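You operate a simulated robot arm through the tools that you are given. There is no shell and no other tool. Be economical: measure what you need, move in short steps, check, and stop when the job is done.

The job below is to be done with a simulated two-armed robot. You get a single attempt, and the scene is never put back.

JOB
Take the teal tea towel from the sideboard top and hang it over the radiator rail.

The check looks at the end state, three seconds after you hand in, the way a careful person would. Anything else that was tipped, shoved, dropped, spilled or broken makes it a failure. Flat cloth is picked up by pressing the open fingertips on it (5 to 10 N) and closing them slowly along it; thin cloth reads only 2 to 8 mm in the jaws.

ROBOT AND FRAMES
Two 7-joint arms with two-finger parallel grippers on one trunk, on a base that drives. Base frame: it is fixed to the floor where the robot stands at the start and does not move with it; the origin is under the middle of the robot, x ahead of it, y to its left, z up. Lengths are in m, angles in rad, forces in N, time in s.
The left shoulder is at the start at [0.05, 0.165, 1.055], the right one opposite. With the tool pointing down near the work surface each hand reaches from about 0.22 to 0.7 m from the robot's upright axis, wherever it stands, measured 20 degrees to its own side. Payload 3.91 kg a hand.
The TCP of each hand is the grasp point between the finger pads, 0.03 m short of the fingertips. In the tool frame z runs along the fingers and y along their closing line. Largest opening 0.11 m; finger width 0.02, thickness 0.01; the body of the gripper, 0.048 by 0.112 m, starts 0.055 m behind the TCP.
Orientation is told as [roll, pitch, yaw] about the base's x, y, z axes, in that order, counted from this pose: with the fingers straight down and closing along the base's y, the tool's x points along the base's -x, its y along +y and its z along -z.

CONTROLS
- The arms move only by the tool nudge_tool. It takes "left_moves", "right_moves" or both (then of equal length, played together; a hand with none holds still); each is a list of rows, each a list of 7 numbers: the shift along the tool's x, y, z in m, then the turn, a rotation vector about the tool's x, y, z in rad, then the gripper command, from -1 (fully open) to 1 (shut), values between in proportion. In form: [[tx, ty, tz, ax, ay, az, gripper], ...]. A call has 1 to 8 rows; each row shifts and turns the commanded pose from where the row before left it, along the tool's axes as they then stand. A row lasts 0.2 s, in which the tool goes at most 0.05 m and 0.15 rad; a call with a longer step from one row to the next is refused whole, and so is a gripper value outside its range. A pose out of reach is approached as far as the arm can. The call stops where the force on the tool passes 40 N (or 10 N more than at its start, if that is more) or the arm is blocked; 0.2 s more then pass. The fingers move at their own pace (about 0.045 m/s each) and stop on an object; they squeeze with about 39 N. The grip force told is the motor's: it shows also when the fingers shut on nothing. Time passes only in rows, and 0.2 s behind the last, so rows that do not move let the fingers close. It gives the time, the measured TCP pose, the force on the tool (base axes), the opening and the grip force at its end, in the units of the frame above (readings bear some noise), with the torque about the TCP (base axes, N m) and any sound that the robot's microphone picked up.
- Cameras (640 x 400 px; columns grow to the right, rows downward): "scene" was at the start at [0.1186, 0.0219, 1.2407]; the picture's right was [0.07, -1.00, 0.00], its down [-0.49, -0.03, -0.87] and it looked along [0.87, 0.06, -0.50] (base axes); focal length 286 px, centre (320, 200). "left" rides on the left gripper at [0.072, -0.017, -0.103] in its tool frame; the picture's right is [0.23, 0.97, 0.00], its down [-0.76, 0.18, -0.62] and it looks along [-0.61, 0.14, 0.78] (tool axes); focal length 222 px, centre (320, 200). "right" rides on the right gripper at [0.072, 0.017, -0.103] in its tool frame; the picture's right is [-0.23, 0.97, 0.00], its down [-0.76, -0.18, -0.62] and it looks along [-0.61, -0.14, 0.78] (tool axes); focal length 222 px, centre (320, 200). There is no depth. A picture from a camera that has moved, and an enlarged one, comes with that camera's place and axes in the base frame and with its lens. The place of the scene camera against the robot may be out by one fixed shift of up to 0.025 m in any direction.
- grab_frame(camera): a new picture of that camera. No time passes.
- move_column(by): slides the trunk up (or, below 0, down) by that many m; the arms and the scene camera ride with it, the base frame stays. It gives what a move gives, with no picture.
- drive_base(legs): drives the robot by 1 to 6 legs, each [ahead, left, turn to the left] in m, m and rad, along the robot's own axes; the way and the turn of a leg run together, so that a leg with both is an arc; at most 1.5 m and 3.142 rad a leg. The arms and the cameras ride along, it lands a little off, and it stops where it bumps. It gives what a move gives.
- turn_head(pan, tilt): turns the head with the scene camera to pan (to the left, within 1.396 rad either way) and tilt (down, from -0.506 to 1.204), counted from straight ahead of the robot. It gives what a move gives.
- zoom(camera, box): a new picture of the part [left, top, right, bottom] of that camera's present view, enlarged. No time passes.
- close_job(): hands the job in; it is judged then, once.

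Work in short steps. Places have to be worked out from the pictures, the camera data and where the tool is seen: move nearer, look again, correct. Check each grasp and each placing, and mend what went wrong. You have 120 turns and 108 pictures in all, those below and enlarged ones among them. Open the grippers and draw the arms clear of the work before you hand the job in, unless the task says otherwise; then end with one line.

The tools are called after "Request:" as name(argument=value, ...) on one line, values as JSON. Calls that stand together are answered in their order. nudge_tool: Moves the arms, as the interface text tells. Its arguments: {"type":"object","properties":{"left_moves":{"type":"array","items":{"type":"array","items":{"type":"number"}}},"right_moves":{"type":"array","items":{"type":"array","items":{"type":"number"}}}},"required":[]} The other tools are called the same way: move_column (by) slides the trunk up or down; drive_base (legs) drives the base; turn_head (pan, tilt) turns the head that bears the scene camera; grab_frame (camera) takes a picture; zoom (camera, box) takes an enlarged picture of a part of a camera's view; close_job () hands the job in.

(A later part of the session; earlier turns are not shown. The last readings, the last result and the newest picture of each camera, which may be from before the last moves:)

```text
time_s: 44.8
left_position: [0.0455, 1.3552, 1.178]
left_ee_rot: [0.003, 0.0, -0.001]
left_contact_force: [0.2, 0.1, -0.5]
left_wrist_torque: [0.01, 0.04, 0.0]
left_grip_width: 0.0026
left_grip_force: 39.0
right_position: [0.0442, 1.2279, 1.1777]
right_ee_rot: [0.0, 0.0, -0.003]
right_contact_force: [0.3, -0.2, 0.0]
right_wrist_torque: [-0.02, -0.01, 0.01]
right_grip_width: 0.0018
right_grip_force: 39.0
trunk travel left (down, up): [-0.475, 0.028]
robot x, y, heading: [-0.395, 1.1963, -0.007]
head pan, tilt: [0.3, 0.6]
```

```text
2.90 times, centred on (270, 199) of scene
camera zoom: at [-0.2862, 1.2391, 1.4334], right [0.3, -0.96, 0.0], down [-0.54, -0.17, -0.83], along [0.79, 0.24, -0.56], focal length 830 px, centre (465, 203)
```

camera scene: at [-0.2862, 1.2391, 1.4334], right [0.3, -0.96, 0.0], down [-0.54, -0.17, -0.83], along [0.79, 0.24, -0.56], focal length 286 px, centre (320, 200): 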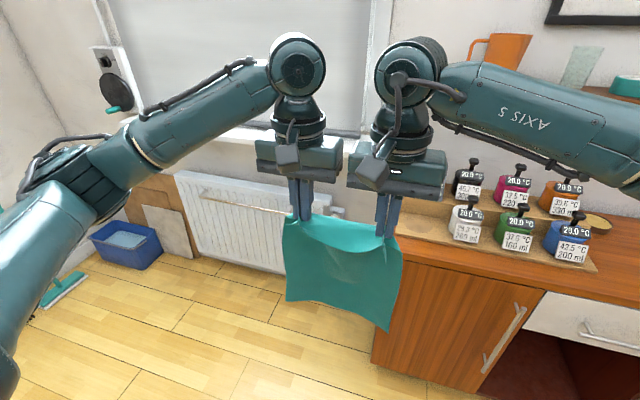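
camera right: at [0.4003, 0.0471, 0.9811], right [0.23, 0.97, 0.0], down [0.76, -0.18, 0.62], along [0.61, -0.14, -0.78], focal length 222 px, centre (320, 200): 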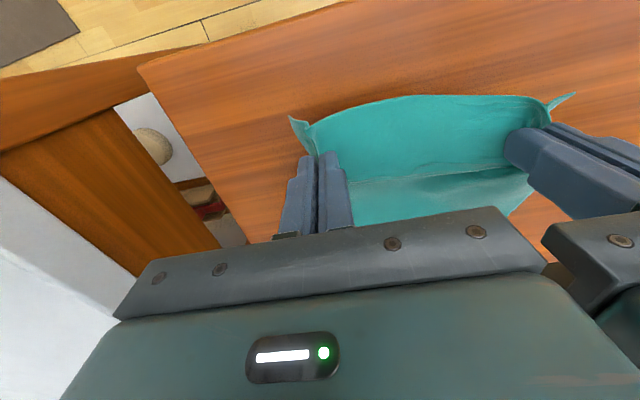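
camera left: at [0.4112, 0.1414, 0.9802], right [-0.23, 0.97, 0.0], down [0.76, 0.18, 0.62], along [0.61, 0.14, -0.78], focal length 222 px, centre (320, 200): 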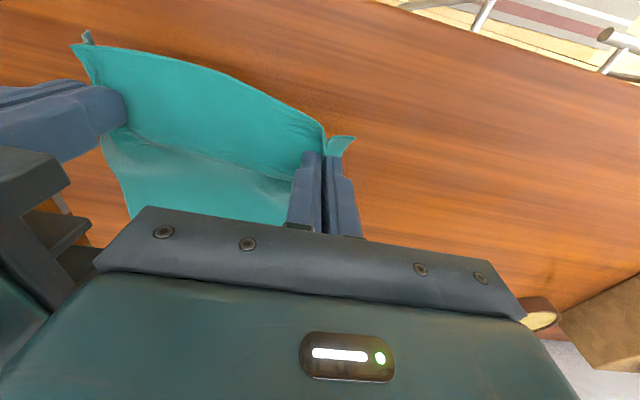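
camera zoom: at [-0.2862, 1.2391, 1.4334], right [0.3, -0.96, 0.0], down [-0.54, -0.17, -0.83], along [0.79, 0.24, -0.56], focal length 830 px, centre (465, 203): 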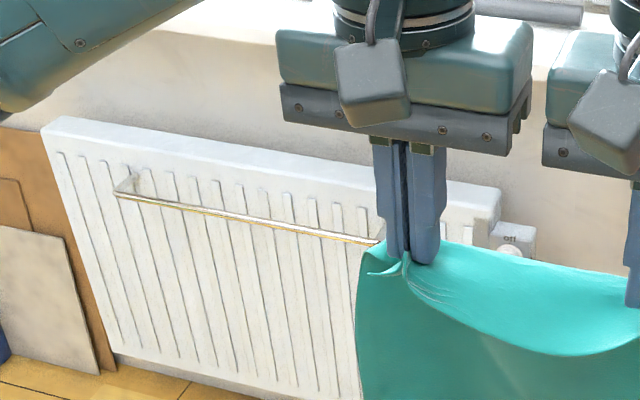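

Rail spans roughly y≈1.70–2.23 (if x≈0.75), z≈0.58. I drive left 0.65 m to centre the hands on it, then re-measure.

Request:
drive_base(legs=[[0, 0.35, 0.003], [0, 0.3, 0]])

Request:
turn_head(pan=-0.05, tilt=0.6)

Request:
grab_frame(camera="scene")

```text
time_s: 48.7
left_position: [0.0467, 2.0038, 1.1786]
left_ee_rot: [0.001, 0.0, -0.003]
left_contact_force: [0.2, -1.0, -0.2]
left_wrist_torque: [-0.06, -0.01, -0.02]
left_grip_width: 0.0022
left_grip_force: 38.9
right_position: [0.0441, 1.8776, 1.1772]
right_ee_rot: [0.0, 0.001, -0.003]
right_contact_force: [0.5, 0.5, -0.5]
right_wrist_torque: [0.02, 0.01, -0.01]
right_grip_width: 0.002
right_grip_force: 38.9
trunk travel left (down, up): [-0.475, 0.028]
robot x, y, heading: [-0.4004, 1.8416, 0.001]
head pan, tilt: [0.3, 0.6]
```

```text
time_s: 49.5
left_position: [0.0461, 2.0035, 1.1787]
left_ee_rot: [0.001, 0.0, -0.003]
left_contact_force: [0.3, -0.1, 0.4]
left_wrist_torque: [0.0, 0.03, -0.01]
left_grip_width: 0.0023
left_grip_force: 39.3
right_position: [0.0441, 1.876, 1.1776]
right_ee_rot: [0.0, -0.002, -0.005]
right_contact_force: [-0.5, -0.7, 0.2]
right_wrist_torque: [0.02, 0.02, 0.02]
right_grip_width: 0.0018
right_grip_force: 38.8
trunk travel left (down, up): [-0.475, 0.028]
robot x, y, heading: [-0.3981, 1.8463, 0.002]
head pan, tilt: [-0.051, 0.6]
```

```text
77 pictures are left
camera scene: at [-0.2824, 1.8571, 1.4334], right [-0.05, -1.0, 0.0], down [-0.56, 0.03, -0.83], along [0.82, -0.04, -0.56], focal length 286 px, centre (320, 200)
```

scene: 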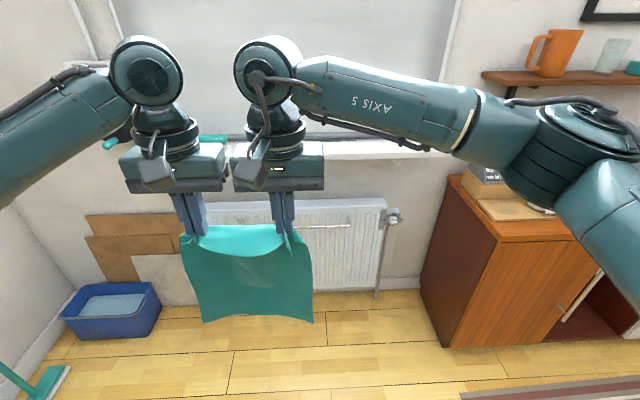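

Triangulation gives the rail's right end at about (0.69, 1.68, 0.63). I need the sill's overhang too; zoom there.

Request:
zoom(camera="scene", box=[300, 130, 460, 230])

Request:
zoom(camera="scene", box=[80, 130, 300, 268])

```text
4.00 times, centred on (380, 180) of scene
camera zoom: at [-0.2824, 1.8571, 1.4334], right [-0.05, -1.0, 0.0], down [-0.56, 0.03, -0.83], along [0.82, -0.04, -0.56], focal length 1146 px, centre (80, 280)
```

zoom: 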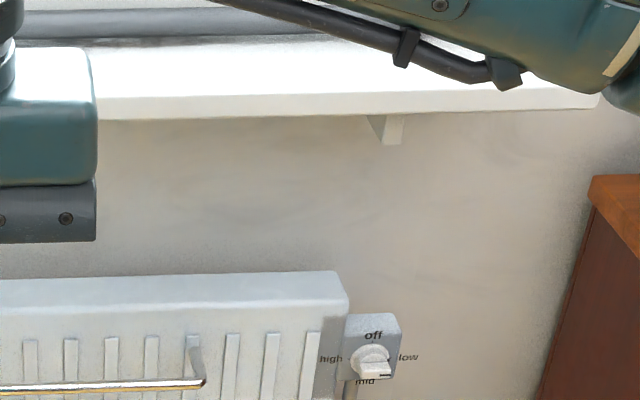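

```text
2.90 times, centred on (190, 199) of scene
camera zoom: at [-0.2824, 1.8571, 1.4334], right [-0.05, -1.0, 0.0], down [-0.56, 0.03, -0.83], along [0.82, -0.04, -0.56], focal length 830 px, centre (697, 203)
```

zoom: 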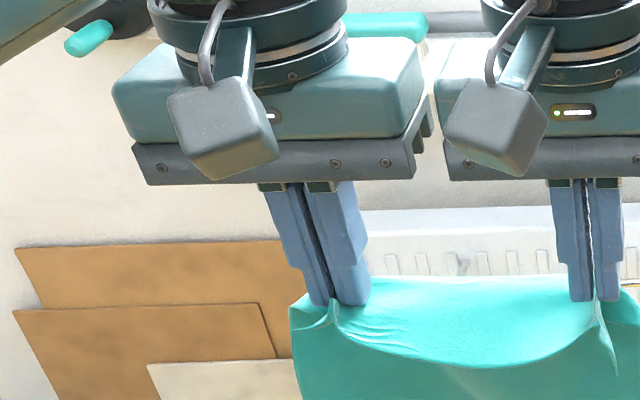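

The sill overhangs the rail (front edge x≈0.62, underside ≈0.97), so I must reach in underneath with fingers pointing forward. I pitch both hands forward while extending them, here in free space.

Request:
nudge_tool(left_moves=[[-0.02, 0, 0, 0, -0.15, 0, 1], [-0.0198, 0, 0.003, 0, -0.15, 0, 1], [-0.0191, 0, 0.0059, 0, -0.15, 0, 1], [-0.018, 0, 0.0087, 0, -0.15, 0, 1], [-0.0165, 0, 0.0113, 0, -0.15, 0, 1], [-0.0146, 0, 0.0136, 0, -0.15, 0, 1]], right_moves=[[-0.02, 0, 0, 0, -0.15, 0, 1], [-0.0198, 0, 0.003, 0, -0.15, 0, 1], [-0.0191, 0, 0.0059, 0, -0.15, 0, 1], [-0.018, 0, 0.0087, 0, -0.15, 0, 1], [-0.0165, 0, 0.0113, 0, -0.15, 0, 1], [-0.0146, 0, 0.0136, 0, -0.15, 0, 1]])

Request:
grab_frame(camera="scene")

```text
time_s: 50.9
left_position: [0.1665, 2.0042, 1.1775]
left_ee_rot: [0.004, -0.901, -0.005]
left_contact_force: [-0.3, -1.3, -0.3]
left_wrist_torque: [0.01, 0.03, -0.06]
left_grip_width: 0.0022
left_grip_force: 38.8
right_position: [0.1638, 1.8762, 1.1764]
right_ee_rot: [0.003, -0.9, -0.004]
right_contact_force: [0.7, 1.3, 0.2]
right_wrist_torque: [-0.01, -0.02, 0.03]
right_grip_width: 0.0017
right_grip_force: 38.8
trunk travel left (down, up): [-0.475, 0.028]
robot x, y, heading: [-0.4003, 1.8481, -0.003]
head pan, tilt: [-0.051, 0.6]
```

```text
74 pictures are left
camera scene: at [-0.2819, 1.8572, 1.4334], right [-0.05, -1.0, 0.0], down [-0.56, 0.03, -0.82], along [0.82, -0.04, -0.57], focal length 286 px, centre (320, 200)
```

scene: 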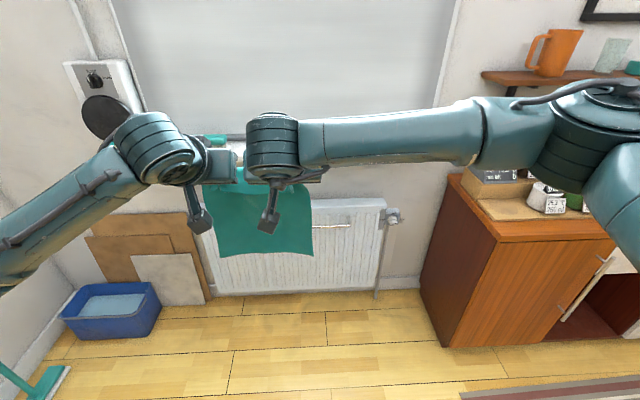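

Works smoothly. I finish the pitch (to ~80°) and extend further.

Request:
nudge_tool(left_moves=[[-0.0124, 0, 0.0157, 0, -0.15, 0, 1], [-0.01, 0, 0.0173, 0, -0.15, 0, 1], [-0.0072, 0, 0.0186, 0, -0.15, 0, 1], [-0.0044, 0, 0.0195, 0, -0.05, 0, 1], [0, 0, 0, 0, 0, 0, 1]], right_moves=[[-0.0124, 0, 0.0157, 0, -0.15, 0, 1], [-0.01, 0, 0.0173, 0, -0.15, 0, 1], [-0.0072, 0, 0.0186, 0, -0.15, 0, 1], [-0.0044, 0, 0.0195, 0, -0.05, 0, 1], [0, 0, 0, 0, 0, 0, 1]])

Request:
move_column(by=-0.26)

Request:
turn_head(pan=0, tilt=0.45)

Request:
grab_frame(camera="scene")

Request:
grab_frame(camera="right")

```text
time_s: 52.1
left_position: [0.2476, 2.0023, 1.1773]
left_ee_rot: [0.009, -1.399, -0.014]
left_contact_force: [-0.5, 0.5, 0.1]
left_wrist_torque: [-0.01, 0.01, 0.01]
left_grip_width: 0.002
left_grip_force: 39.2
right_position: [0.2432, 1.8761, 1.1781]
right_ee_rot: [-0.002, -1.404, -0.001]
right_contact_force: [-0.9, -0.6, 0.0]
right_wrist_torque: [0.02, 0.0, -0.02]
right_grip_width: 0.0017
right_grip_force: 39.0
trunk travel left (down, up): [-0.475, 0.028]
robot x, y, heading: [-0.3976, 1.8475, -0.006]
head pan, tilt: [-0.051, 0.6]
```

```text
time_s: 54.8
left_position: [0.2455, 2.0039, 0.918]
left_ee_rot: [0.006, -1.401, -0.012]
left_contact_force: [0.0, -0.4, -0.8]
left_wrist_torque: [0.0, 0.02, 0.03]
left_grip_width: 0.0021
left_grip_force: 39.0
right_position: [0.2442, 1.8746, 0.9179]
right_ee_rot: [-0.001, -1.4, -0.003]
right_contact_force: [0.0, 0.6, -0.4]
right_wrist_torque: [0.03, -0.01, -0.02]
right_grip_width: 0.0017
right_grip_force: 38.7
trunk travel left (down, up): [-0.215, 0.288]
robot x, y, heading: [-0.3987, 1.8473, -0.002]
head pan, tilt: [-0.051, 0.6]
```

```text
time_s: 55.5
left_position: [0.2468, 2.0029, 0.9179]
left_ee_rot: [0.009, -1.401, -0.01]
left_contact_force: [0.4, 0.0, 0.1]
left_wrist_torque: [0.04, -0.02, -0.01]
left_grip_width: 0.0022
left_grip_force: 39.3
right_position: [0.2456, 1.8758, 0.9169]
right_ee_rot: [-0.002, -1.398, -0.002]
right_contact_force: [-0.5, 0.4, 0.2]
right_wrist_torque: [0.01, 0.0, 0.01]
right_grip_width: 0.0017
right_grip_force: 39.2
trunk travel left (down, up): [-0.215, 0.288]
robot x, y, heading: [-0.3997, 1.845, 0.001]
head pan, tilt: [0.0, 0.45]
```

```text
73 pictures are left
camera scene: at [-0.2787, 1.8615, 1.1869], right [0.0, -1.0, 0.0], down [-0.44, 0.0, -0.9], along [0.9, 0.0, -0.44], focal length 286 px, centre (320, 200)
```

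scene: 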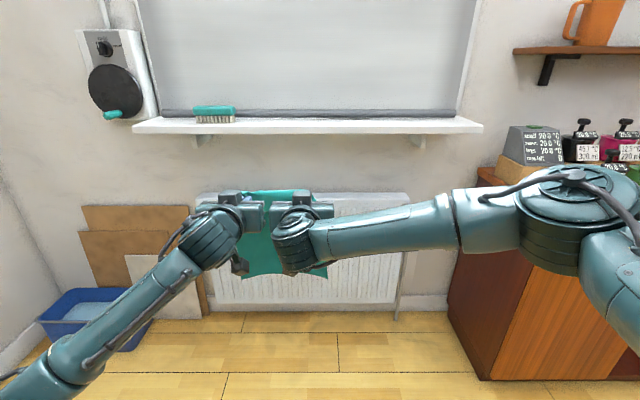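

```text
72 pictures are left
camera right: at [0.1308, 1.8936, 0.8636], right [0.04, 0.97, 0.22], down [-0.48, -0.18, 0.86], along [0.87, -0.14, 0.46], focal length 222 px, centre (320, 200)
```

right: 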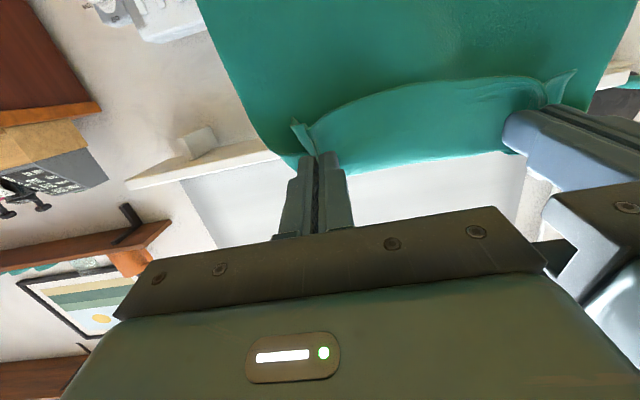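

Wrist view confirms the sill front at x≈0.617, underside ≈0.975. I pitch the fingers slightly above horizontal so the held edge can sit just under the sill with the cloth bottom clearing the rail, and pull the hands in a little.

Request:
nudge_tool(left_moves=[[0, 0, -0.02, 0, -0.15, 0, 1], [0, 0, -0.02, 0, -0.15, 0, 1], [0, 0, -0.02, 0, -0.15, 0, 1], [0, 0, -0.02, 0, 0, 0, 1], [0, 0, 0, 0, 0, 0, 1]], right_moves=[[0, 0, -0.02, 0, -0.15, 0, 1], [0, 0, -0.02, 0, -0.15, 0, 1], [0, 0, -0.02, 0, -0.15, 0, 1], [0, 0, -0.02, 0, 0, 0, 1], [0, 0, 0, 0, 0, 0, 1]])

Request:
drive_base(legs=[[0.15, 0, 0], [0.15, 0, 0]])

Request:
grab_frame(camera="scene")

```text
time_s: 56.7
left_position: [0.168, 2.0048, 0.9118]
left_ee_rot: [3.137, -1.29, -3.137]
left_contact_force: [0.3, -0.5, 0.3]
left_wrist_torque: [0.02, 0.04, -0.02]
left_grip_width: 0.0025
left_grip_force: 39.0
right_position: [0.1644, 1.8772, 0.9123]
right_ee_rot: [-3.142, -1.291, 3.138]
right_contact_force: [0.0, 0.7, 0.9]
right_wrist_torque: [-0.03, 0.02, 0.05]
right_grip_width: 0.0017
right_grip_force: 39.1
trunk travel left (down, up): [-0.215, 0.288]
robot x, y, heading: [-0.3979, 1.8463, -0.002]
head pan, tilt: [0.0, 0.45]
```

```text
time_s: 59.0
left_position: [0.4699, 2.0035, 0.9127]
left_ee_rot: [3.137, -1.293, 3.14]
left_contact_force: [-0.7, 0.1, 0.3]
left_wrist_torque: [0.03, -0.02, -0.01]
left_grip_width: 0.0022
left_grip_force: 39.1
right_position: [0.4666, 1.8734, 0.9137]
right_ee_rot: [-3.142, -1.293, 3.134]
right_contact_force: [-0.6, -0.1, -0.2]
right_wrist_torque: [0.02, 0.0, 0.0]
right_grip_width: 0.0016
right_grip_force: 38.5
trunk travel left (down, up): [-0.215, 0.288]
robot x, y, heading: [-0.0942, 1.8439, -0.003]
head pan, tilt: [0.0, 0.45]
```

```text
71 pictures are left
camera scene: at [0.0223, 1.8605, 1.1869], right [0.0, -1.0, 0.0], down [-0.44, 0.0, -0.9], along [0.9, 0.0, -0.44], focal length 286 px, centre (320, 200)
```

scene: 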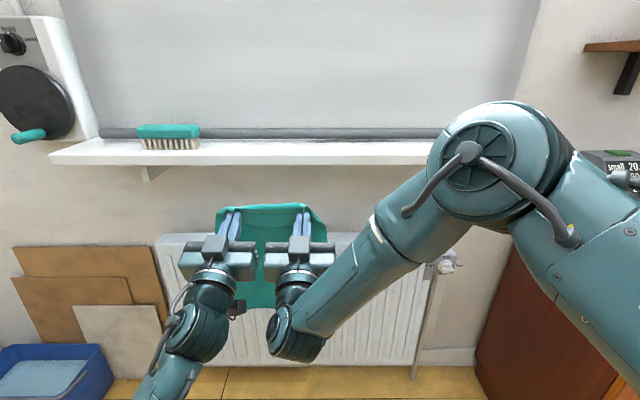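

Clear so far. I raise the trunk 2 cm (held edge to z≈0.933) and drive 0.1 m further, stopping short of the sill.

Request:
move_column(by=0.02)

Request:
drive_base(legs=[[0.1, 0, 0]])

Request:
grab_frame(camera="scene")

Request:
grab_frame(camera="left")

Request:
grab_frame(camera="right")

```text
time_s: 59.7
left_position: [0.4695, 2.001, 0.9315]
left_ee_rot: [3.135, -1.293, 3.142]
left_contact_force: [0.1, 0.5, -0.2]
left_wrist_torque: [0.05, 0.01, -0.01]
left_grip_width: 0.0022
left_grip_force: 39.9
right_position: [0.4668, 1.8743, 0.9323]
right_ee_rot: [-3.14, -1.294, 3.136]
right_contact_force: [0.0, 0.8, -0.5]
right_wrist_torque: [0.02, 0.01, 0.01]
right_grip_width: 0.0018
right_grip_force: 39.2
trunk travel left (down, up): [-0.235, 0.268]
robot x, y, heading: [-0.0998, 1.844, -0.004]
head pan, tilt: [0.0, 0.45]
```

```text
time_s: 60.9
left_position: [0.5694, 2.0011, 0.9321]
left_ee_rot: [3.137, -1.293, 3.139]
left_contact_force: [-0.5, -0.2, -0.1]
left_wrist_torque: [0.02, 0.01, -0.02]
left_grip_width: 0.0022
left_grip_force: 38.8
right_position: [0.5669, 1.8738, 0.9332]
right_ee_rot: [-3.141, -1.294, 3.136]
right_contact_force: [0.5, 0.6, -0.7]
right_wrist_torque: [0.0, -0.01, 0.05]
right_grip_width: 0.0016
right_grip_force: 39.1
trunk travel left (down, up): [-0.235, 0.268]
robot x, y, heading: [0.0066, 1.8433, -0.006]
head pan, tilt: [0.0, 0.45]
```

```text
70 pictures are left
camera scene: at [0.123, 1.8601, 1.2069], right [0.0, -1.0, 0.0], down [-0.44, 0.0, -0.9], along [0.9, 0.0, -0.44], focal length 286 px, centre (320, 200)
```

scene: 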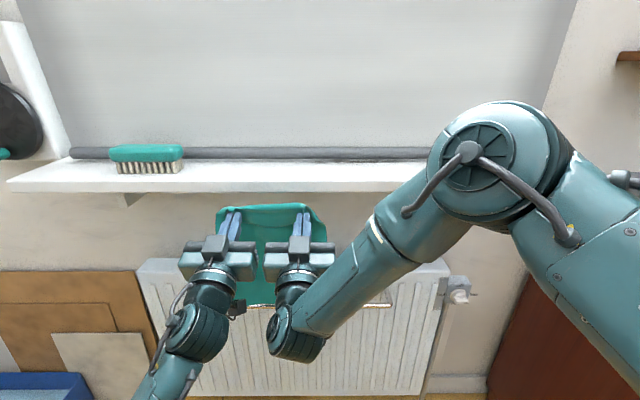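

```text
69 pictures are left
camera left: at [0.4902, 1.9855, 0.8334], right [0.07, 0.97, -0.22], down [-0.81, 0.18, 0.56], along [0.59, 0.14, 0.8], focal length 222 px, centre (320, 200)
```

left: 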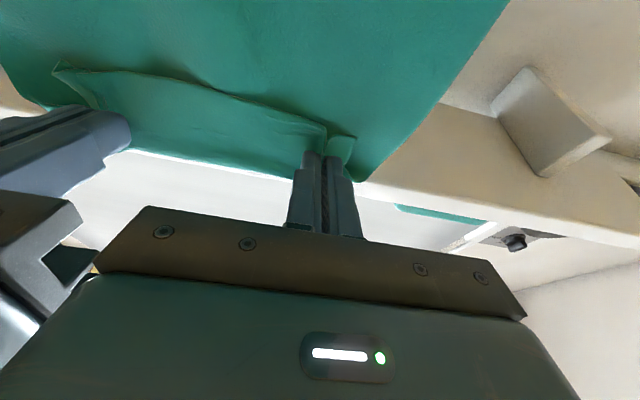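

```text
68 pictures are left
camera right: at [0.488, 1.8913, 0.8348], right [-0.06, 0.97, 0.22], down [-0.81, -0.17, 0.56], along [0.58, -0.15, 0.8], focal length 222 px, centre (320, 200)
```

right: 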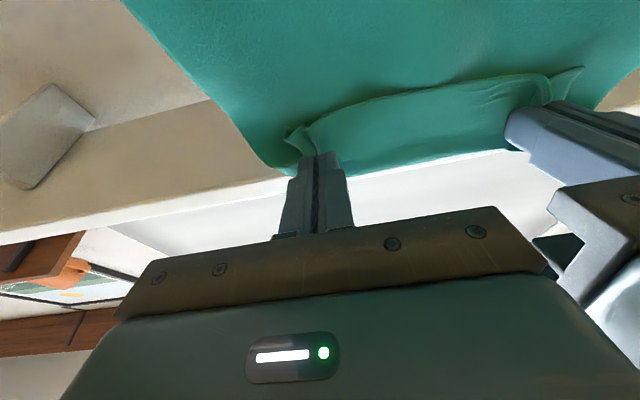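

Sill underside ≈0.965 and cloth bottom ≈0.68, rail ≈0.625: good window. Zoom to gauge the rail–radiator gap.

Request:
zoom(camera="scene", box=[320, 240, 480, 340])

```text
4.00 times, centred on (400, 290) of scene
camera zoom: at [0.123, 1.8601, 1.2069], right [0.0, -1.0, 0.0], down [-0.44, 0.0, -0.9], along [0.9, 0.0, -0.44], focal length 1146 px, centre (0, -160)
```

zoom: 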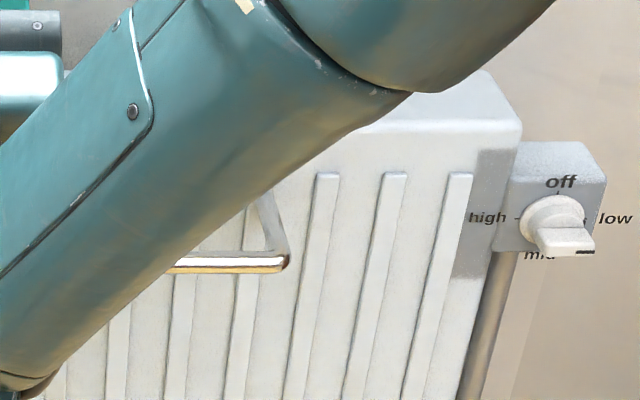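

Gap computed: rail at x≈0.686, z≈0.62; radiator face at x≈0.746, a 6 cm gap. I advance the hands forward under the sill half-way, a little lower.

Request:
nudge_tool(left_moves=[[0.0067, 0, -0.0019, 0, 0, 0, 1], [0.0041, 0, 0.0144, 0, 0, 0, 1], [0.0041, 0, 0.0144, 0, 0, 0, 1], [0.0041, 0, 0.0144, 0, 0, 0, 1], [0.0041, 0, 0.0144, 0, 0, 0, 1], [0, 0, 0, 0, 0, 0, 1]], right_moves=[[0.0067, 0, -0.0019, 0, 0, 0, 1], [0.0041, 0, 0.0144, 0, 0, 0, 1], [0.0041, 0, 0.0144, 0, 0, 0, 1], [0.0041, 0, 0.0144, 0, 0, 0, 1], [0.0041, 0, 0.0144, 0, 0, 0, 1], [0, 0, 0, 0, 0, 0, 1]])

Request:
grab_frame(camera="scene")

Request:
grab_frame(camera="left")

```text
time_s: 62.2
left_position: [0.6287, 2.0019, 0.9261]
left_ee_rot: [3.135, -1.293, -3.139]
left_contact_force: [-0.4, -0.7, 0.2]
left_wrist_torque: [0.05, 0.01, -0.03]
left_grip_width: 0.0023
left_grip_force: 38.3
right_position: [0.6222, 1.8788, 0.9299]
right_ee_rot: [3.139, -1.3, 3.133]
right_contact_force: [-0.1, 0.6, -0.2]
right_wrist_torque: [0.04, 0.02, -0.02]
right_grip_width: 0.0018
right_grip_force: 39.0
right hand out of reach, approached as far as the arm can: row 5
trunk travel left (down, up): [-0.235, 0.268]
robot x, y, heading: [0.0032, 1.8461, -0.002]
head pan, tilt: [0.0, 0.45]
```

```text
66 pictures are left
camera scene: at [0.1229, 1.86, 1.2069], right [0.0, -1.0, 0.0], down [-0.44, 0.0, -0.9], along [0.9, 0.0, -0.44], focal length 286 px, centre (320, 200)
```

scene: 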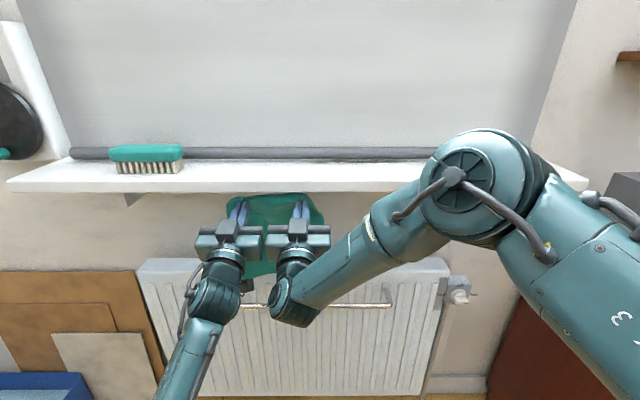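

```text
65 pictures are left
camera left: at [0.5503, 1.9857, 0.8262], right [0.07, 0.97, -0.22], down [-0.81, 0.18, 0.56], along [0.59, 0.14, 0.8], focal length 222 px, centre (320, 200)
```

left: 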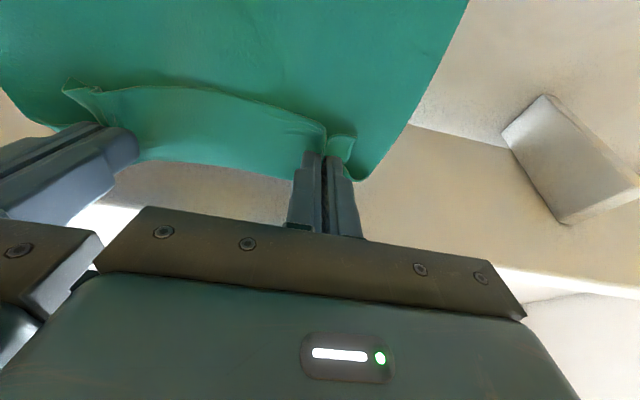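

The right arm is at its reach limit, so I use the base for the forward motion: 0.08 m more, which puts the cloth just behind the rail line.

Request:
drive_base(legs=[[0.04, 0, 0], [0.04, 0, 0]])

Request:
grab_frame(camera="scene")

Request:
grab_frame(camera="left")

Request:
grab_frame(camera="right")

```text
time_s: 63.6
left_position: [0.7102, 2.0017, 0.9253]
left_ee_rot: [3.137, -1.295, -3.14]
left_contact_force: [-0.1, -0.1, -0.5]
left_wrist_torque: [0.05, 0.01, 0.02]
left_grip_width: 0.0024
left_grip_force: 38.6
right_position: [0.703, 1.8787, 0.9312]
right_ee_rot: [3.136, -1.3, 3.135]
right_contact_force: [-0.3, 0.6, 0.0]
right_wrist_torque: [-0.02, 0.01, 0.01]
right_grip_width: 0.0021
right_grip_force: 38.6
trunk travel left (down, up): [-0.235, 0.268]
robot x, y, heading: [0.0843, 1.8411, -0.001]
head pan, tilt: [0.0, 0.45]
```

```text
64 pictures are left
camera scene: at [0.2031, 1.8599, 1.2069], right [0.0, -1.0, 0.0], down [-0.44, 0.0, -0.9], along [0.9, 0.0, -0.44], focal length 286 px, centre (320, 200)
```

scene: 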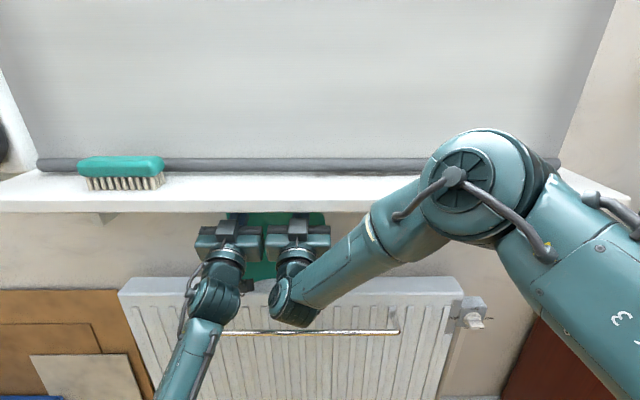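

```text
63 pictures are left
camera left: at [0.6301, 1.9857, 0.8261], right [0.07, 0.97, -0.22], down [-0.81, 0.18, 0.56], along [0.59, 0.14, 0.8], focal length 222 px, centre (320, 200)
```

left: 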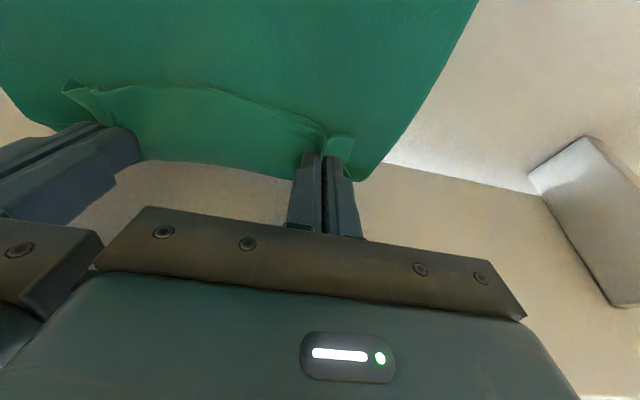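

```text
62 pictures are left
camera right: at [0.6227, 1.8969, 0.834], right [-0.05, 0.97, 0.22], down [-0.81, -0.17, 0.57], along [0.59, -0.15, 0.8], focal length 222 px, centre (320, 200)
```

right: 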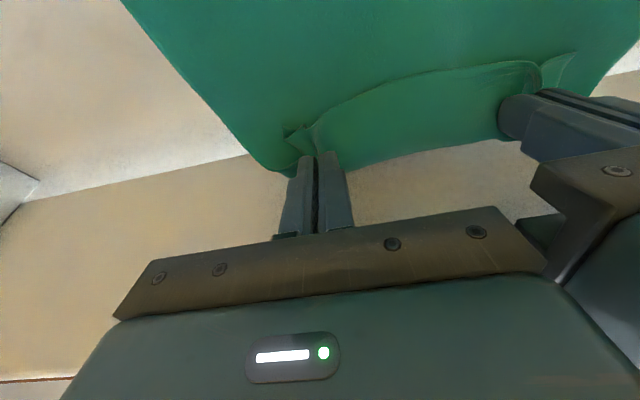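

Hands are under the sill with no contact. Zoom to see the cloth's bottom relative to the rail.

Request:
zoom(camera="scene", box=[180, 200, 420, 350])

```text
2.67 times, centred on (300, 275) of scene
camera zoom: at [0.2031, 1.8599, 1.2069], right [0.0, -1.0, 0.0], down [-0.44, 0.0, -0.9], along [0.9, 0.0, -0.44], focal length 764 px, centre (373, 0)
```

zoom: 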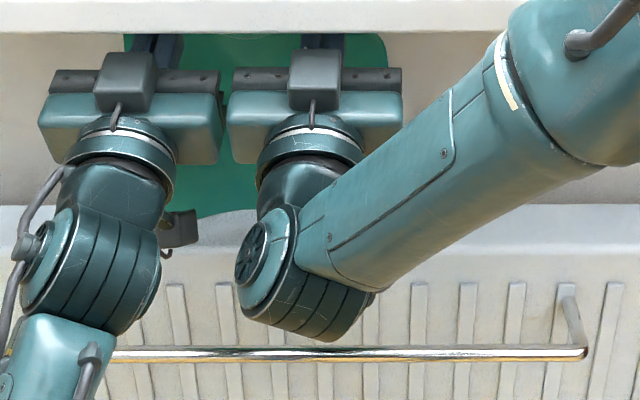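

Cloth bottom is at about z≈0.72, above the rail; the cloth plane is a bit too close to the radiator face. I draw back about 2 cm so it hangs centrally over the gap (x≈0.715).

Request:
nudge_tool(left_moves=[[-0.0034, 0, -0.012, 0, 0, 0, 1], [-0.0034, 0, -0.012, 0, 0, 0, 1], [0, 0, 0, 0, 0, 0, 1], [0, 0, 0, 0, 0, 0, 1], [0, 0, 0, 0, 0, 0, 1]], right_moves=[[-0.0034, 0, -0.012, 0, 0, 0, 1], [-0.0034, 0, -0.012, 0, 0, 0, 1], [0, 0, 0, 0, 0, 0, 1], [0, 0, 0, 0, 0, 0, 1], [0, 0, 0, 0, 0, 0, 1]])

Request:
turn_head(pan=0.1, tilt=0.75)

Request:
zoom(camera="scene", box=[160, 80, 480, 280])

```text
time_s: 64.8
left_position: [0.6859, 2.0028, 0.927]
left_ee_rot: [3.136, -1.293, -3.139]
left_contact_force: [0.0, -0.2, -0.3]
left_wrist_torque: [-0.01, -0.02, -0.01]
left_grip_width: 0.0022
left_grip_force: 38.6
right_position: [0.6783, 1.8779, 0.9319]
right_ee_rot: [3.136, -1.297, 3.137]
right_contact_force: [-0.5, 0.1, -0.6]
right_wrist_torque: [0.02, 0.02, 0.04]
right_grip_width: 0.0019
right_grip_force: 39.0
trunk travel left (down, up): [-0.235, 0.268]
robot x, y, heading: [0.0821, 1.8428, -0.004]
head pan, tilt: [0.0, 0.45]
```

```text
time_s: 65.6
left_position: [0.6848, 2.0016, 0.925]
left_ee_rot: [3.137, -1.292, -3.141]
left_contact_force: [-0.1, 0.0, 0.5]
left_wrist_torque: [0.05, 0.03, -0.01]
left_grip_width: 0.0021
left_grip_force: 38.5
right_position: [0.6765, 1.8795, 0.9317]
right_ee_rot: [3.135, -1.297, 3.133]
right_contact_force: [0.7, 0.2, 0.3]
right_wrist_torque: [0.0, 0.0, 0.03]
right_grip_width: 0.0018
right_grip_force: 39.0
trunk travel left (down, up): [-0.235, 0.268]
robot x, y, heading: [0.0808, 1.8454, 0.0]
head pan, tilt: [0.099, 0.75]
```

```text
2.00 times, centred on (320, 180) of scene
camera zoom: at [0.1935, 1.8681, 1.1806], right [0.1, -1.0, 0.0], down [-0.68, -0.07, -0.73], along [0.73, 0.07, -0.68], focal length 573 px, centre (320, 240)
```

zoom: 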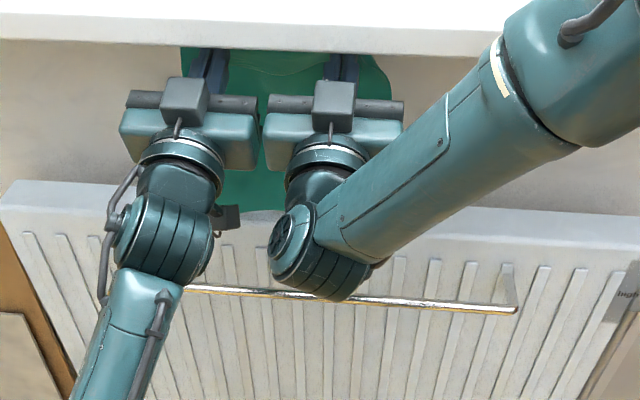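

Looks good. I lower the trunk 9 cm and check that the bottom edge goes behind the rail.

Request:
move_column(by=-0.09)

Request:
zoom(camera="scene", box=[160, 80, 480, 280])

```text
time_s: 67.1
left_position: [0.6915, 2.0011, 0.8664]
left_ee_rot: [3.125, -1.309, -3.127]
left_contact_force: [-1.2, 0.2, 0.1]
left_wrist_torque: [0.0, 0.04, 0.01]
left_grip_width: 0.0023
left_grip_force: 38.9
right_position: [0.6754, 1.8797, 0.8815]
right_ee_rot: [3.132, -1.295, 3.137]
right_contact_force: [0.0, 0.2, 0.0]
right_wrist_torque: [0.03, 0.01, 0.03]
right_grip_width: 0.002
right_grip_force: 38.9
trunk travel left (down, up): [-0.174, 0.329]
robot x, y, heading: [0.0834, 1.8432, -0.004]
head pan, tilt: [0.099, 0.75]
stopped: the arm was blocked; the commanded pose is now the measured one
```

```text
2.00 times, centred on (320, 180) of scene
camera zoom: at [0.1929, 1.868, 1.1282], right [0.1, -1.0, 0.0], down [-0.68, -0.07, -0.73], along [0.73, 0.07, -0.68], focal length 573 px, centre (320, 240)
```

zoom: 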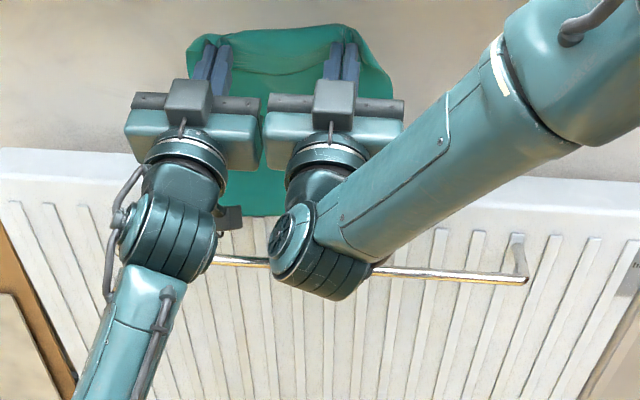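

The left arm got blocked at something. I look along the left arm.

Request:
turn_head(pan=0.8, tilt=0.95)

Request:
grab_frame(camera="scene")

Request:
turn_head(pan=0.0, tilt=1.1)

Request:
grab_frame(camera="scene")

```text
time_s: 68.1
left_position: [0.6923, 2.0008, 0.8697]
left_ee_rot: [3.137, -1.303, -3.14]
left_contact_force: [-0.2, 0.7, 0.8]
left_wrist_torque: [0.01, 0.02, 0.0]
left_grip_width: 0.0024
left_grip_force: 38.8
right_position: [0.6769, 1.88, 0.879]
right_ee_rot: [3.137, -1.298, 3.135]
right_contact_force: [0.2, -0.2, -0.8]
right_wrist_torque: [0.0, -0.01, -0.04]
right_grip_width: 0.0017
right_grip_force: 39.0
trunk travel left (down, up): [-0.174, 0.329]
robot x, y, heading: [0.0819, 1.8436, -0.004]
head pan, tilt: [0.799, 0.949]
```

```text
58 pictures are left
camera scene: at [0.1619, 1.9121, 1.1117], right [0.71, -0.7, 0.0], down [-0.57, -0.58, -0.58], along [0.41, 0.42, -0.81], focal length 286 px, centre (320, 200)
```

scene: 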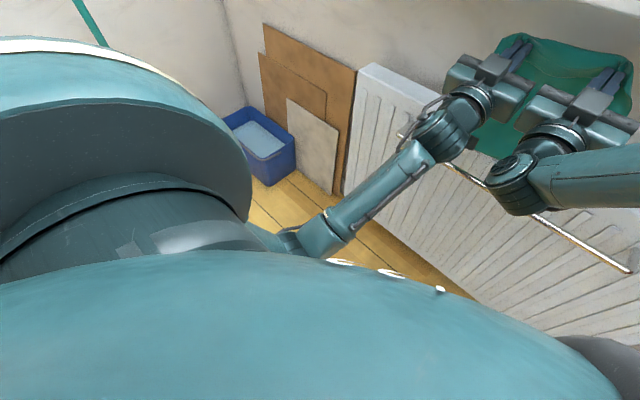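

```text
time_s: 69.3
left_position: [0.6928, 2.0024, 0.8704]
left_ee_rot: [3.143, -1.299, 3.137]
left_contact_force: [1.0, -0.1, -0.2]
left_wrist_torque: [0.0, 0.04, 0.0]
left_grip_width: 0.0024
left_grip_force: 38.7
right_position: [0.6778, 1.8795, 0.8785]
right_ee_rot: [3.135, -1.297, 3.137]
right_contact_force: [-0.1, -0.8, -0.1]
right_wrist_torque: [-0.02, 0.03, 0.02]
right_grip_width: 0.0018
right_grip_force: 39.0
trunk travel left (down, up): [-0.174, 0.329]
robot x, y, heading: [0.0816, 1.8458, 0.0]
head pan, tilt: [0.0, 1.1]
```

```text
57 pictures are left
camera scene: at [0.1742, 1.86, 1.1007], right [0.0, -1.0, 0.0], down [-0.89, 0.0, -0.45], along [0.45, 0.0, -0.89], focal length 286 px, centre (320, 200)
```

scene: 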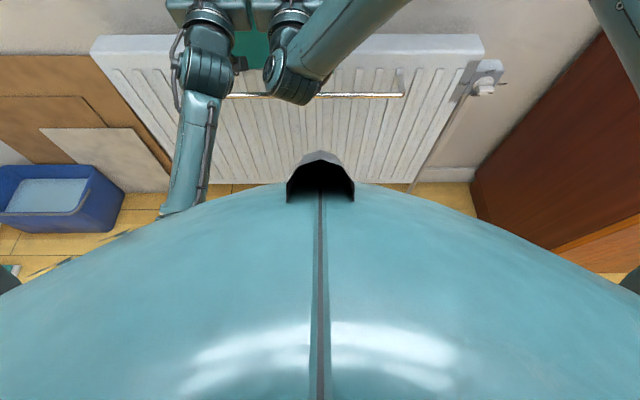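

The left elbow hangs low against the chassis. I instead lower by the arms, un-pitching the fingers (which raises the wrists) and shifting both hands 8 cm to the right so they're centred on the robot; the rail spans y 1.67–2.16, so that still fits.

Request:
nudge_tool(left_moves=[[0, -0.013, 0, 0, 0.1, 0, 1], [0, -0.013, 0, 0, 0.1, 0, 1], [0.006, -0.013, -0.0005, 0, 0.1, 0, 1], [0.006, -0.013, 0, 0, 0.1, 0, 1], [0.006, -0.013, 0.0007, 0, 0.1, 0, 1], [0.006, -0.013, 0.0013, 0, 0.1, 0, 1]], right_moves=[[0, -0.013, 0, 0, 0.1, 0, 1], [0.005, -0.013, 0, 0, 0.1, 0, 1], [0.008, -0.013, -0.0005, 0, 0.1, 0, 1], [0.008, -0.013, 0, 0, 0.1, 0, 1], [0.006, -0.013, 0.0007, 0, 0.1, 0, 1], [0.006, -0.013, 0.0013, 0, 0.1, 0, 1]])

Request:
turn_head(pan=0.1, tilt=0.75)

Request:
grab_frame(camera="scene")

```text
time_s: 70.7
left_position: [0.6894, 1.9231, 0.8349]
left_ee_rot: [0.007, -1.236, -0.01]
left_contact_force: [0.0, 0.8, -0.1]
left_wrist_torque: [0.01, 0.0, -0.03]
left_grip_width: 0.0022
left_grip_force: 39.3
right_position: [0.6777, 1.8012, 0.8379]
right_ee_rot: [0.005, -1.243, -0.016]
right_contact_force: [-0.8, -0.3, -0.5]
right_wrist_torque: [-0.02, -0.01, -0.01]
right_grip_width: 0.002
right_grip_force: 39.0
trunk travel left (down, up): [-0.174, 0.329]
robot x, y, heading: [0.0853, 1.8467, -0.002]
head pan, tilt: [0.0, 1.1]
```

```text
time_s: 71.5
left_position: [0.6899, 1.9225, 0.8353]
left_ee_rot: [0.01, -1.237, -0.011]
left_contact_force: [-0.2, 0.0, 0.6]
left_wrist_torque: [0.01, -0.02, 0.02]
left_grip_width: 0.0022
left_grip_force: 39.1
right_position: [0.678, 1.8005, 0.8378]
right_ee_rot: [0.006, -1.244, -0.016]
right_contact_force: [-0.3, -0.3, -0.6]
right_wrist_torque: [0.03, -0.05, -0.03]
right_grip_width: 0.0019
right_grip_force: 38.8
trunk travel left (down, up): [-0.174, 0.329]
robot x, y, heading: [0.0839, 1.8451, -0.005]
head pan, tilt: [0.099, 0.75]
```

```text
56 pictures are left
camera scene: at [0.1935, 1.8681, 1.1191], right [0.1, -1.0, 0.0], down [-0.68, -0.07, -0.73], along [0.73, 0.07, -0.68], focal length 286 px, centre (320, 200)
```

scene: 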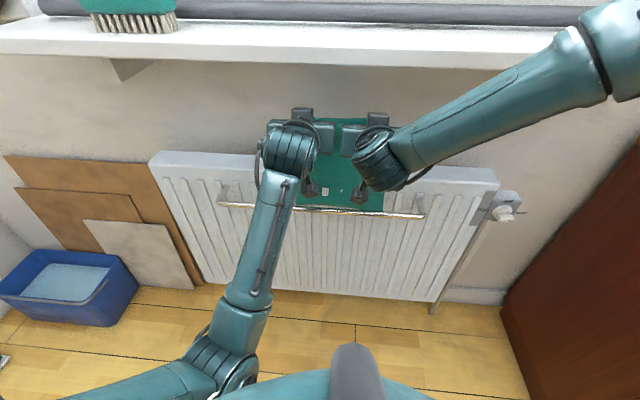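

Excellent; now the rail and cloth are in view together. Zoom in.

Request:
zoom(camera="scene", box=[200, 90, 440, 240])

```text
2.67 times, centred on (320, 165) of scene
camera zoom: at [0.1935, 1.8681, 1.1191], right [0.1, -1.0, 0.0], down [-0.68, -0.07, -0.73], along [0.73, 0.07, -0.68], focal length 764 px, centre (320, 293)
```

zoom: 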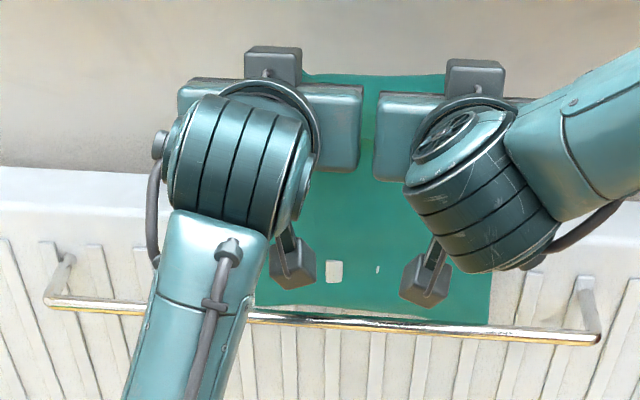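

The cloth lies against the radiator fins, behind the rail, with its bottom at rail height. I lower 6 cm more.

Request:
nudge_tool(left_moves=[[0.012, 0, 0.001, 0, 0, 0, 1], [0.0124, 0, 0.001, 0, 0, 0, 1], [0.0114, 0, 0.0039, 0, 0, 0, 1], [0.0114, 0, 0.0039, 0, 0, 0, 1], [0.0114, 0, 0.0039, 0, 0, 0, 1], [0, 0, 0, 0, 0, 0, 1]], right_moves=[[0.0114, 0, 0.0039, 0, 0, 0, 1], [0.0114, 0, 0.0039, 0, 0, 0, 1], [0.0114, 0, 0.0039, 0, 0, 0, 1], [0.0114, 0, 0.0039, 0, 0, 0, 1], [0.0114, 0, 0.0039, 0, 0, 0, 1], [0, 0, 0, 0, 0, 0, 1]])

Request:
zoom(camera="scene", box=[200, 90, 440, 240])

```text
time_s: 73.1
left_position: [0.6952, 1.925, 0.8163]
left_ee_rot: [0.013, -1.313, -0.014]
left_contact_force: [-1.3, -2.2, -1.5]
left_wrist_torque: [0.02, 0.05, -0.12]
left_grip_width: 0.0022
left_grip_force: 39.2
right_position: [0.6786, 1.8025, 0.7785]
right_ee_rot: [0.01, -1.246, -0.017]
right_contact_force: [0.4, 2.9, 1.4]
right_wrist_torque: [-0.02, -0.03, 0.08]
right_grip_width: 0.0017
right_grip_force: 38.9
trunk travel left (down, up): [-0.174, 0.329]
robot x, y, heading: [0.0819, 1.8449, -0.005]
head pan, tilt: [0.099, 0.75]
stopped in row 6 (left hand): the arm was blocked; the commanded pose is now the measured one
```

```text
2.67 times, centred on (320, 165) of scene
camera zoom: at [0.1935, 1.8681, 1.1192], right [0.1, -1.0, 0.0], down [-0.68, -0.07, -0.73], along [0.73, 0.07, -0.68], focal length 764 px, centre (320, 293)
```

zoom: 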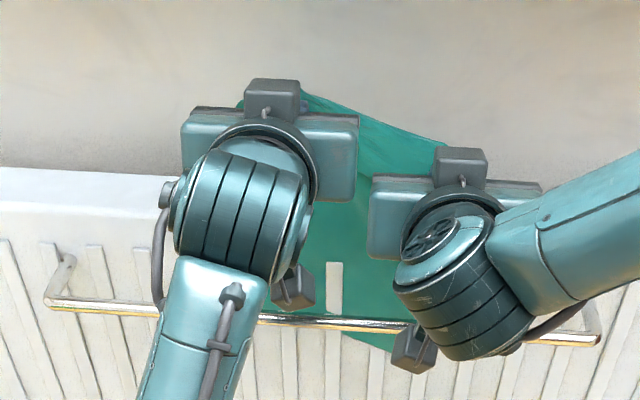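

The bottom edge is now visibly behind and below the rail on the right. The left elbow blocks again, so I tilt both hands more downward (raising the wrists; still clear of the sill) before lowering the left further.

Request:
nudge_tool(left_moves=[[0, 0, 0, 0, 0.12, 0, 1], [0, 0, 0, 0, 0.12, 0, 1], [0, 0, 0, 0, 0.12, 0, 1], [0, 0, 0, 0, 0.12, 0, 1], [0, 0, 0, 0, 0, 0, 1]], right_moves=[[0, 0, 0, 0, 0.1, 0, 1], [0, 0, 0, 0, 0.1, 0, 1], [0, 0, 0, 0, 0.1, 0, 1], [0, 0, 0, 0, 0.1, 0, 1], [0, 0, 0, 0, 0, 0, 1]])

Request:
grab_frame(camera="scene")

```text
time_s: 74.3
left_position: [0.694, 1.9248, 0.8153]
left_ee_rot: [0.003, -0.827, -0.002]
left_contact_force: [-0.4, -1.7, -0.2]
left_wrist_torque: [0.0, 0.04, -0.07]
left_grip_width: 0.0023
left_grip_force: 38.9
right_position: [0.6777, 1.8031, 0.7781]
right_ee_rot: [0.004, -0.844, -0.012]
right_contact_force: [0.8, 1.8, -0.1]
right_wrist_torque: [0.03, -0.03, 0.07]
right_grip_width: 0.0018
right_grip_force: 38.6
trunk travel left (down, up): [-0.174, 0.329]
robot x, y, heading: [0.0845, 1.8465, -0.005]
head pan, tilt: [0.099, 0.75]
```

```text
53 pictures are left
camera scene: at [0.1935, 1.8681, 1.1192], right [0.1, -1.0, 0.0], down [-0.68, -0.07, -0.73], along [0.73, 0.07, -0.68], focal length 286 px, centre (320, 200)
```

scene: 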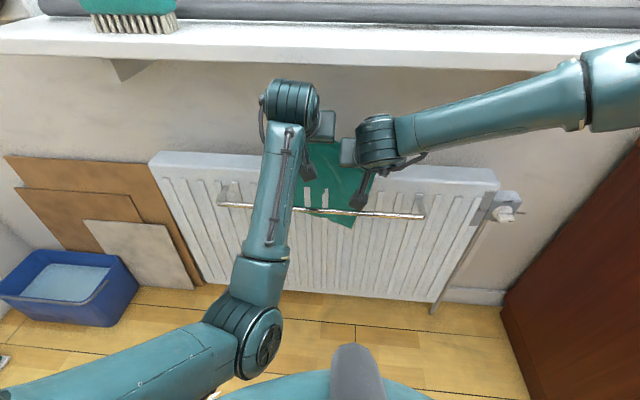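

Elbow is up. Lower the left to match, then both down to z≈0.74.

Request:
nudge_tool(left_moves=[[0.0091, 0, 0.0083, 0, 0, 0, 1], [0.0091, 0, 0.0083, 0, 0, 0, 1], [0.0091, 0, 0.0083, 0, 0, 0, 1], [0.0091, 0, 0.0083, 0, 0, 0, 1], [0.0091, 0, 0.0083, 0, 0, 0, 1], [0.0091, 0, 0.0083, 0, 0, 0, 1], [0, 0, 0, 0, 0, 0, 1]], right_moves=[[0, 0, 0, 0, 0, 0, 1], [0, 0, 0, 0, 0, 0, 1], [0, 0, 0, 0, 0, 0, 1], [0.0092, 0, 0.0082, 0, 0, 0, 1], [0.0092, 0, 0.0082, 0, 0, 0, 1], [0.0092, 0, 0.0082, 0, 0, 0, 1], [0, 0, 0, 0, 0, 0, 1]])

Request:
grab_frame(camera="scene")

Request:
zoom(camera="scene", box=[200, 110, 440, 260])

```text
time_s: 75.9
left_position: [0.6962, 1.9244, 0.7419]
left_ee_rot: [0.004, -0.829, -0.003]
left_contact_force: [-0.5, 0.9, 0.2]
left_wrist_torque: [0.02, -0.02, 0.0]
left_grip_width: 0.0023
left_grip_force: 39.0
right_position: [0.6784, 1.8011, 0.7395]
right_ee_rot: [0.003, -0.845, -0.012]
right_contact_force: [-0.6, 0.2, -0.5]
right_wrist_torque: [0.04, 0.02, 0.01]
right_grip_width: 0.0016
right_grip_force: 39.4
trunk travel left (down, up): [-0.174, 0.329]
robot x, y, heading: [0.0876, 1.8463, 0.001]
head pan, tilt: [0.099, 0.75]
```

```text
52 pictures are left
camera scene: at [0.1935, 1.8681, 1.1192], right [0.1, -1.0, 0.0], down [-0.68, -0.07, -0.73], along [0.73, 0.07, -0.68], focal length 286 px, centre (320, 200)
```

scene: 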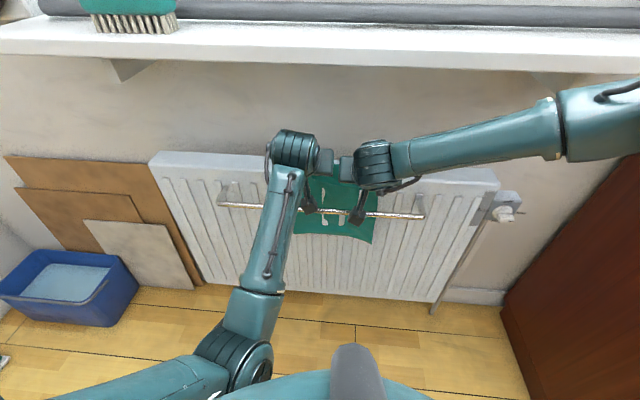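

```text
2.67 times, centred on (320, 185) of scene
camera zoom: at [0.1935, 1.8681, 1.1192], right [0.1, -1.0, 0.0], down [-0.68, -0.07, -0.73], along [0.73, 0.07, -0.68], focal length 764 px, centre (320, 240)
```

zoom: 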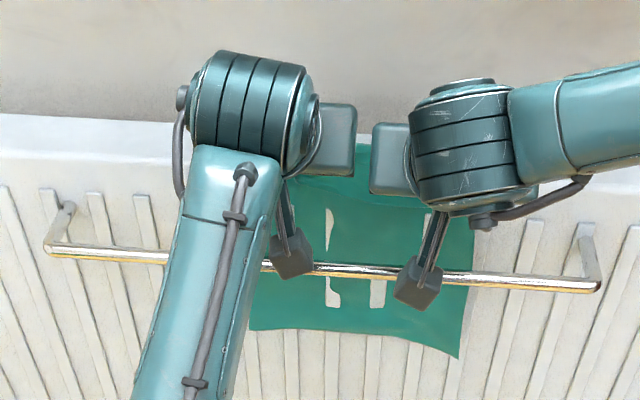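

Cloth bottom is ~9 cm below the rail, behind it. I lower 3 cm more, then reverse the base 5 cm to bring the held edge over to the front of the rail.

Request:
nudge_tool(left_moves=[[0.0111, 0, 0.0101, 0, 0, 0, 1], [0.0111, 0, 0.0101, 0, 0, 0, 1], [0, 0, 0, 0, 0, 0, 1]], right_moves=[[0.0111, 0, 0.0101, 0, 0, 0, 1], [0.0111, 0, 0.0101, 0, 0, 0, 1], [0, 0, 0, 0, 0, 0, 1]])

Request:
drive_base(legs=[[-0.05, 0, 0]])

Request:
grab_frame(camera="scene")

```text
time_s: 76.7
left_position: [0.6937, 1.9248, 0.714]
left_ee_rot: [0.003, -0.838, -0.002]
left_contact_force: [-13.3, 0.8, 18.8]
left_wrist_torque: [-0.01, -0.33, 0.05]
left_grip_width: 0.0023
left_grip_force: 39.3
right_position: [0.6777, 1.8028, 0.7137]
right_ee_rot: [0.004, -0.849, -0.013]
right_contact_force: [0.0, 0.7, 0.3]
right_wrist_torque: [-0.01, 0.04, 0.03]
right_grip_width: 0.0016
right_grip_force: 39.1
trunk travel left (down, up): [-0.174, 0.329]
robot x, y, heading: [0.0816, 1.8441, -0.001]
head pan, tilt: [0.099, 0.75]
```

```text
time_s: 77.6
left_position: [0.6456, 1.9251, 0.7105]
left_ee_rot: [0.003, -0.828, -0.001]
left_contact_force: [-0.5, -0.1, 0.2]
left_wrist_torque: [0.02, -0.02, 0.02]
left_grip_width: 0.0021
left_grip_force: 39.3
right_position: [0.6283, 1.801, 0.7112]
right_ee_rot: [0.004, -0.846, -0.012]
right_contact_force: [-0.4, -0.2, 0.0]
right_wrist_torque: [0.01, 0.02, -0.01]
right_grip_width: 0.0017
right_grip_force: 38.9
trunk travel left (down, up): [-0.174, 0.329]
robot x, y, heading: [0.0297, 1.849, 0.001]
head pan, tilt: [0.099, 0.75]
```

```text
50 pictures are left
camera scene: at [0.1434, 1.8683, 1.1192], right [0.1, -1.0, 0.0], down [-0.68, -0.07, -0.73], along [0.73, 0.07, -0.68], focal length 286 px, centre (320, 200)
```

scene: 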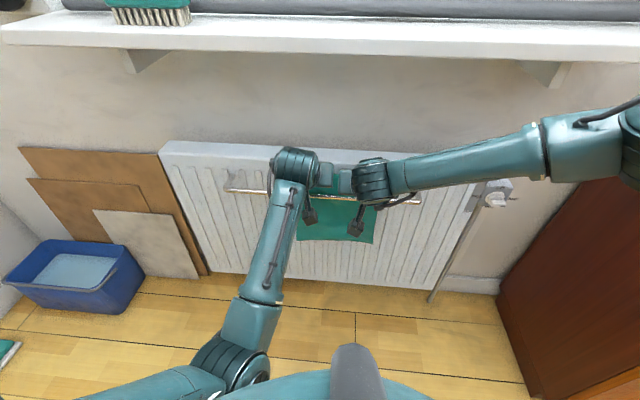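

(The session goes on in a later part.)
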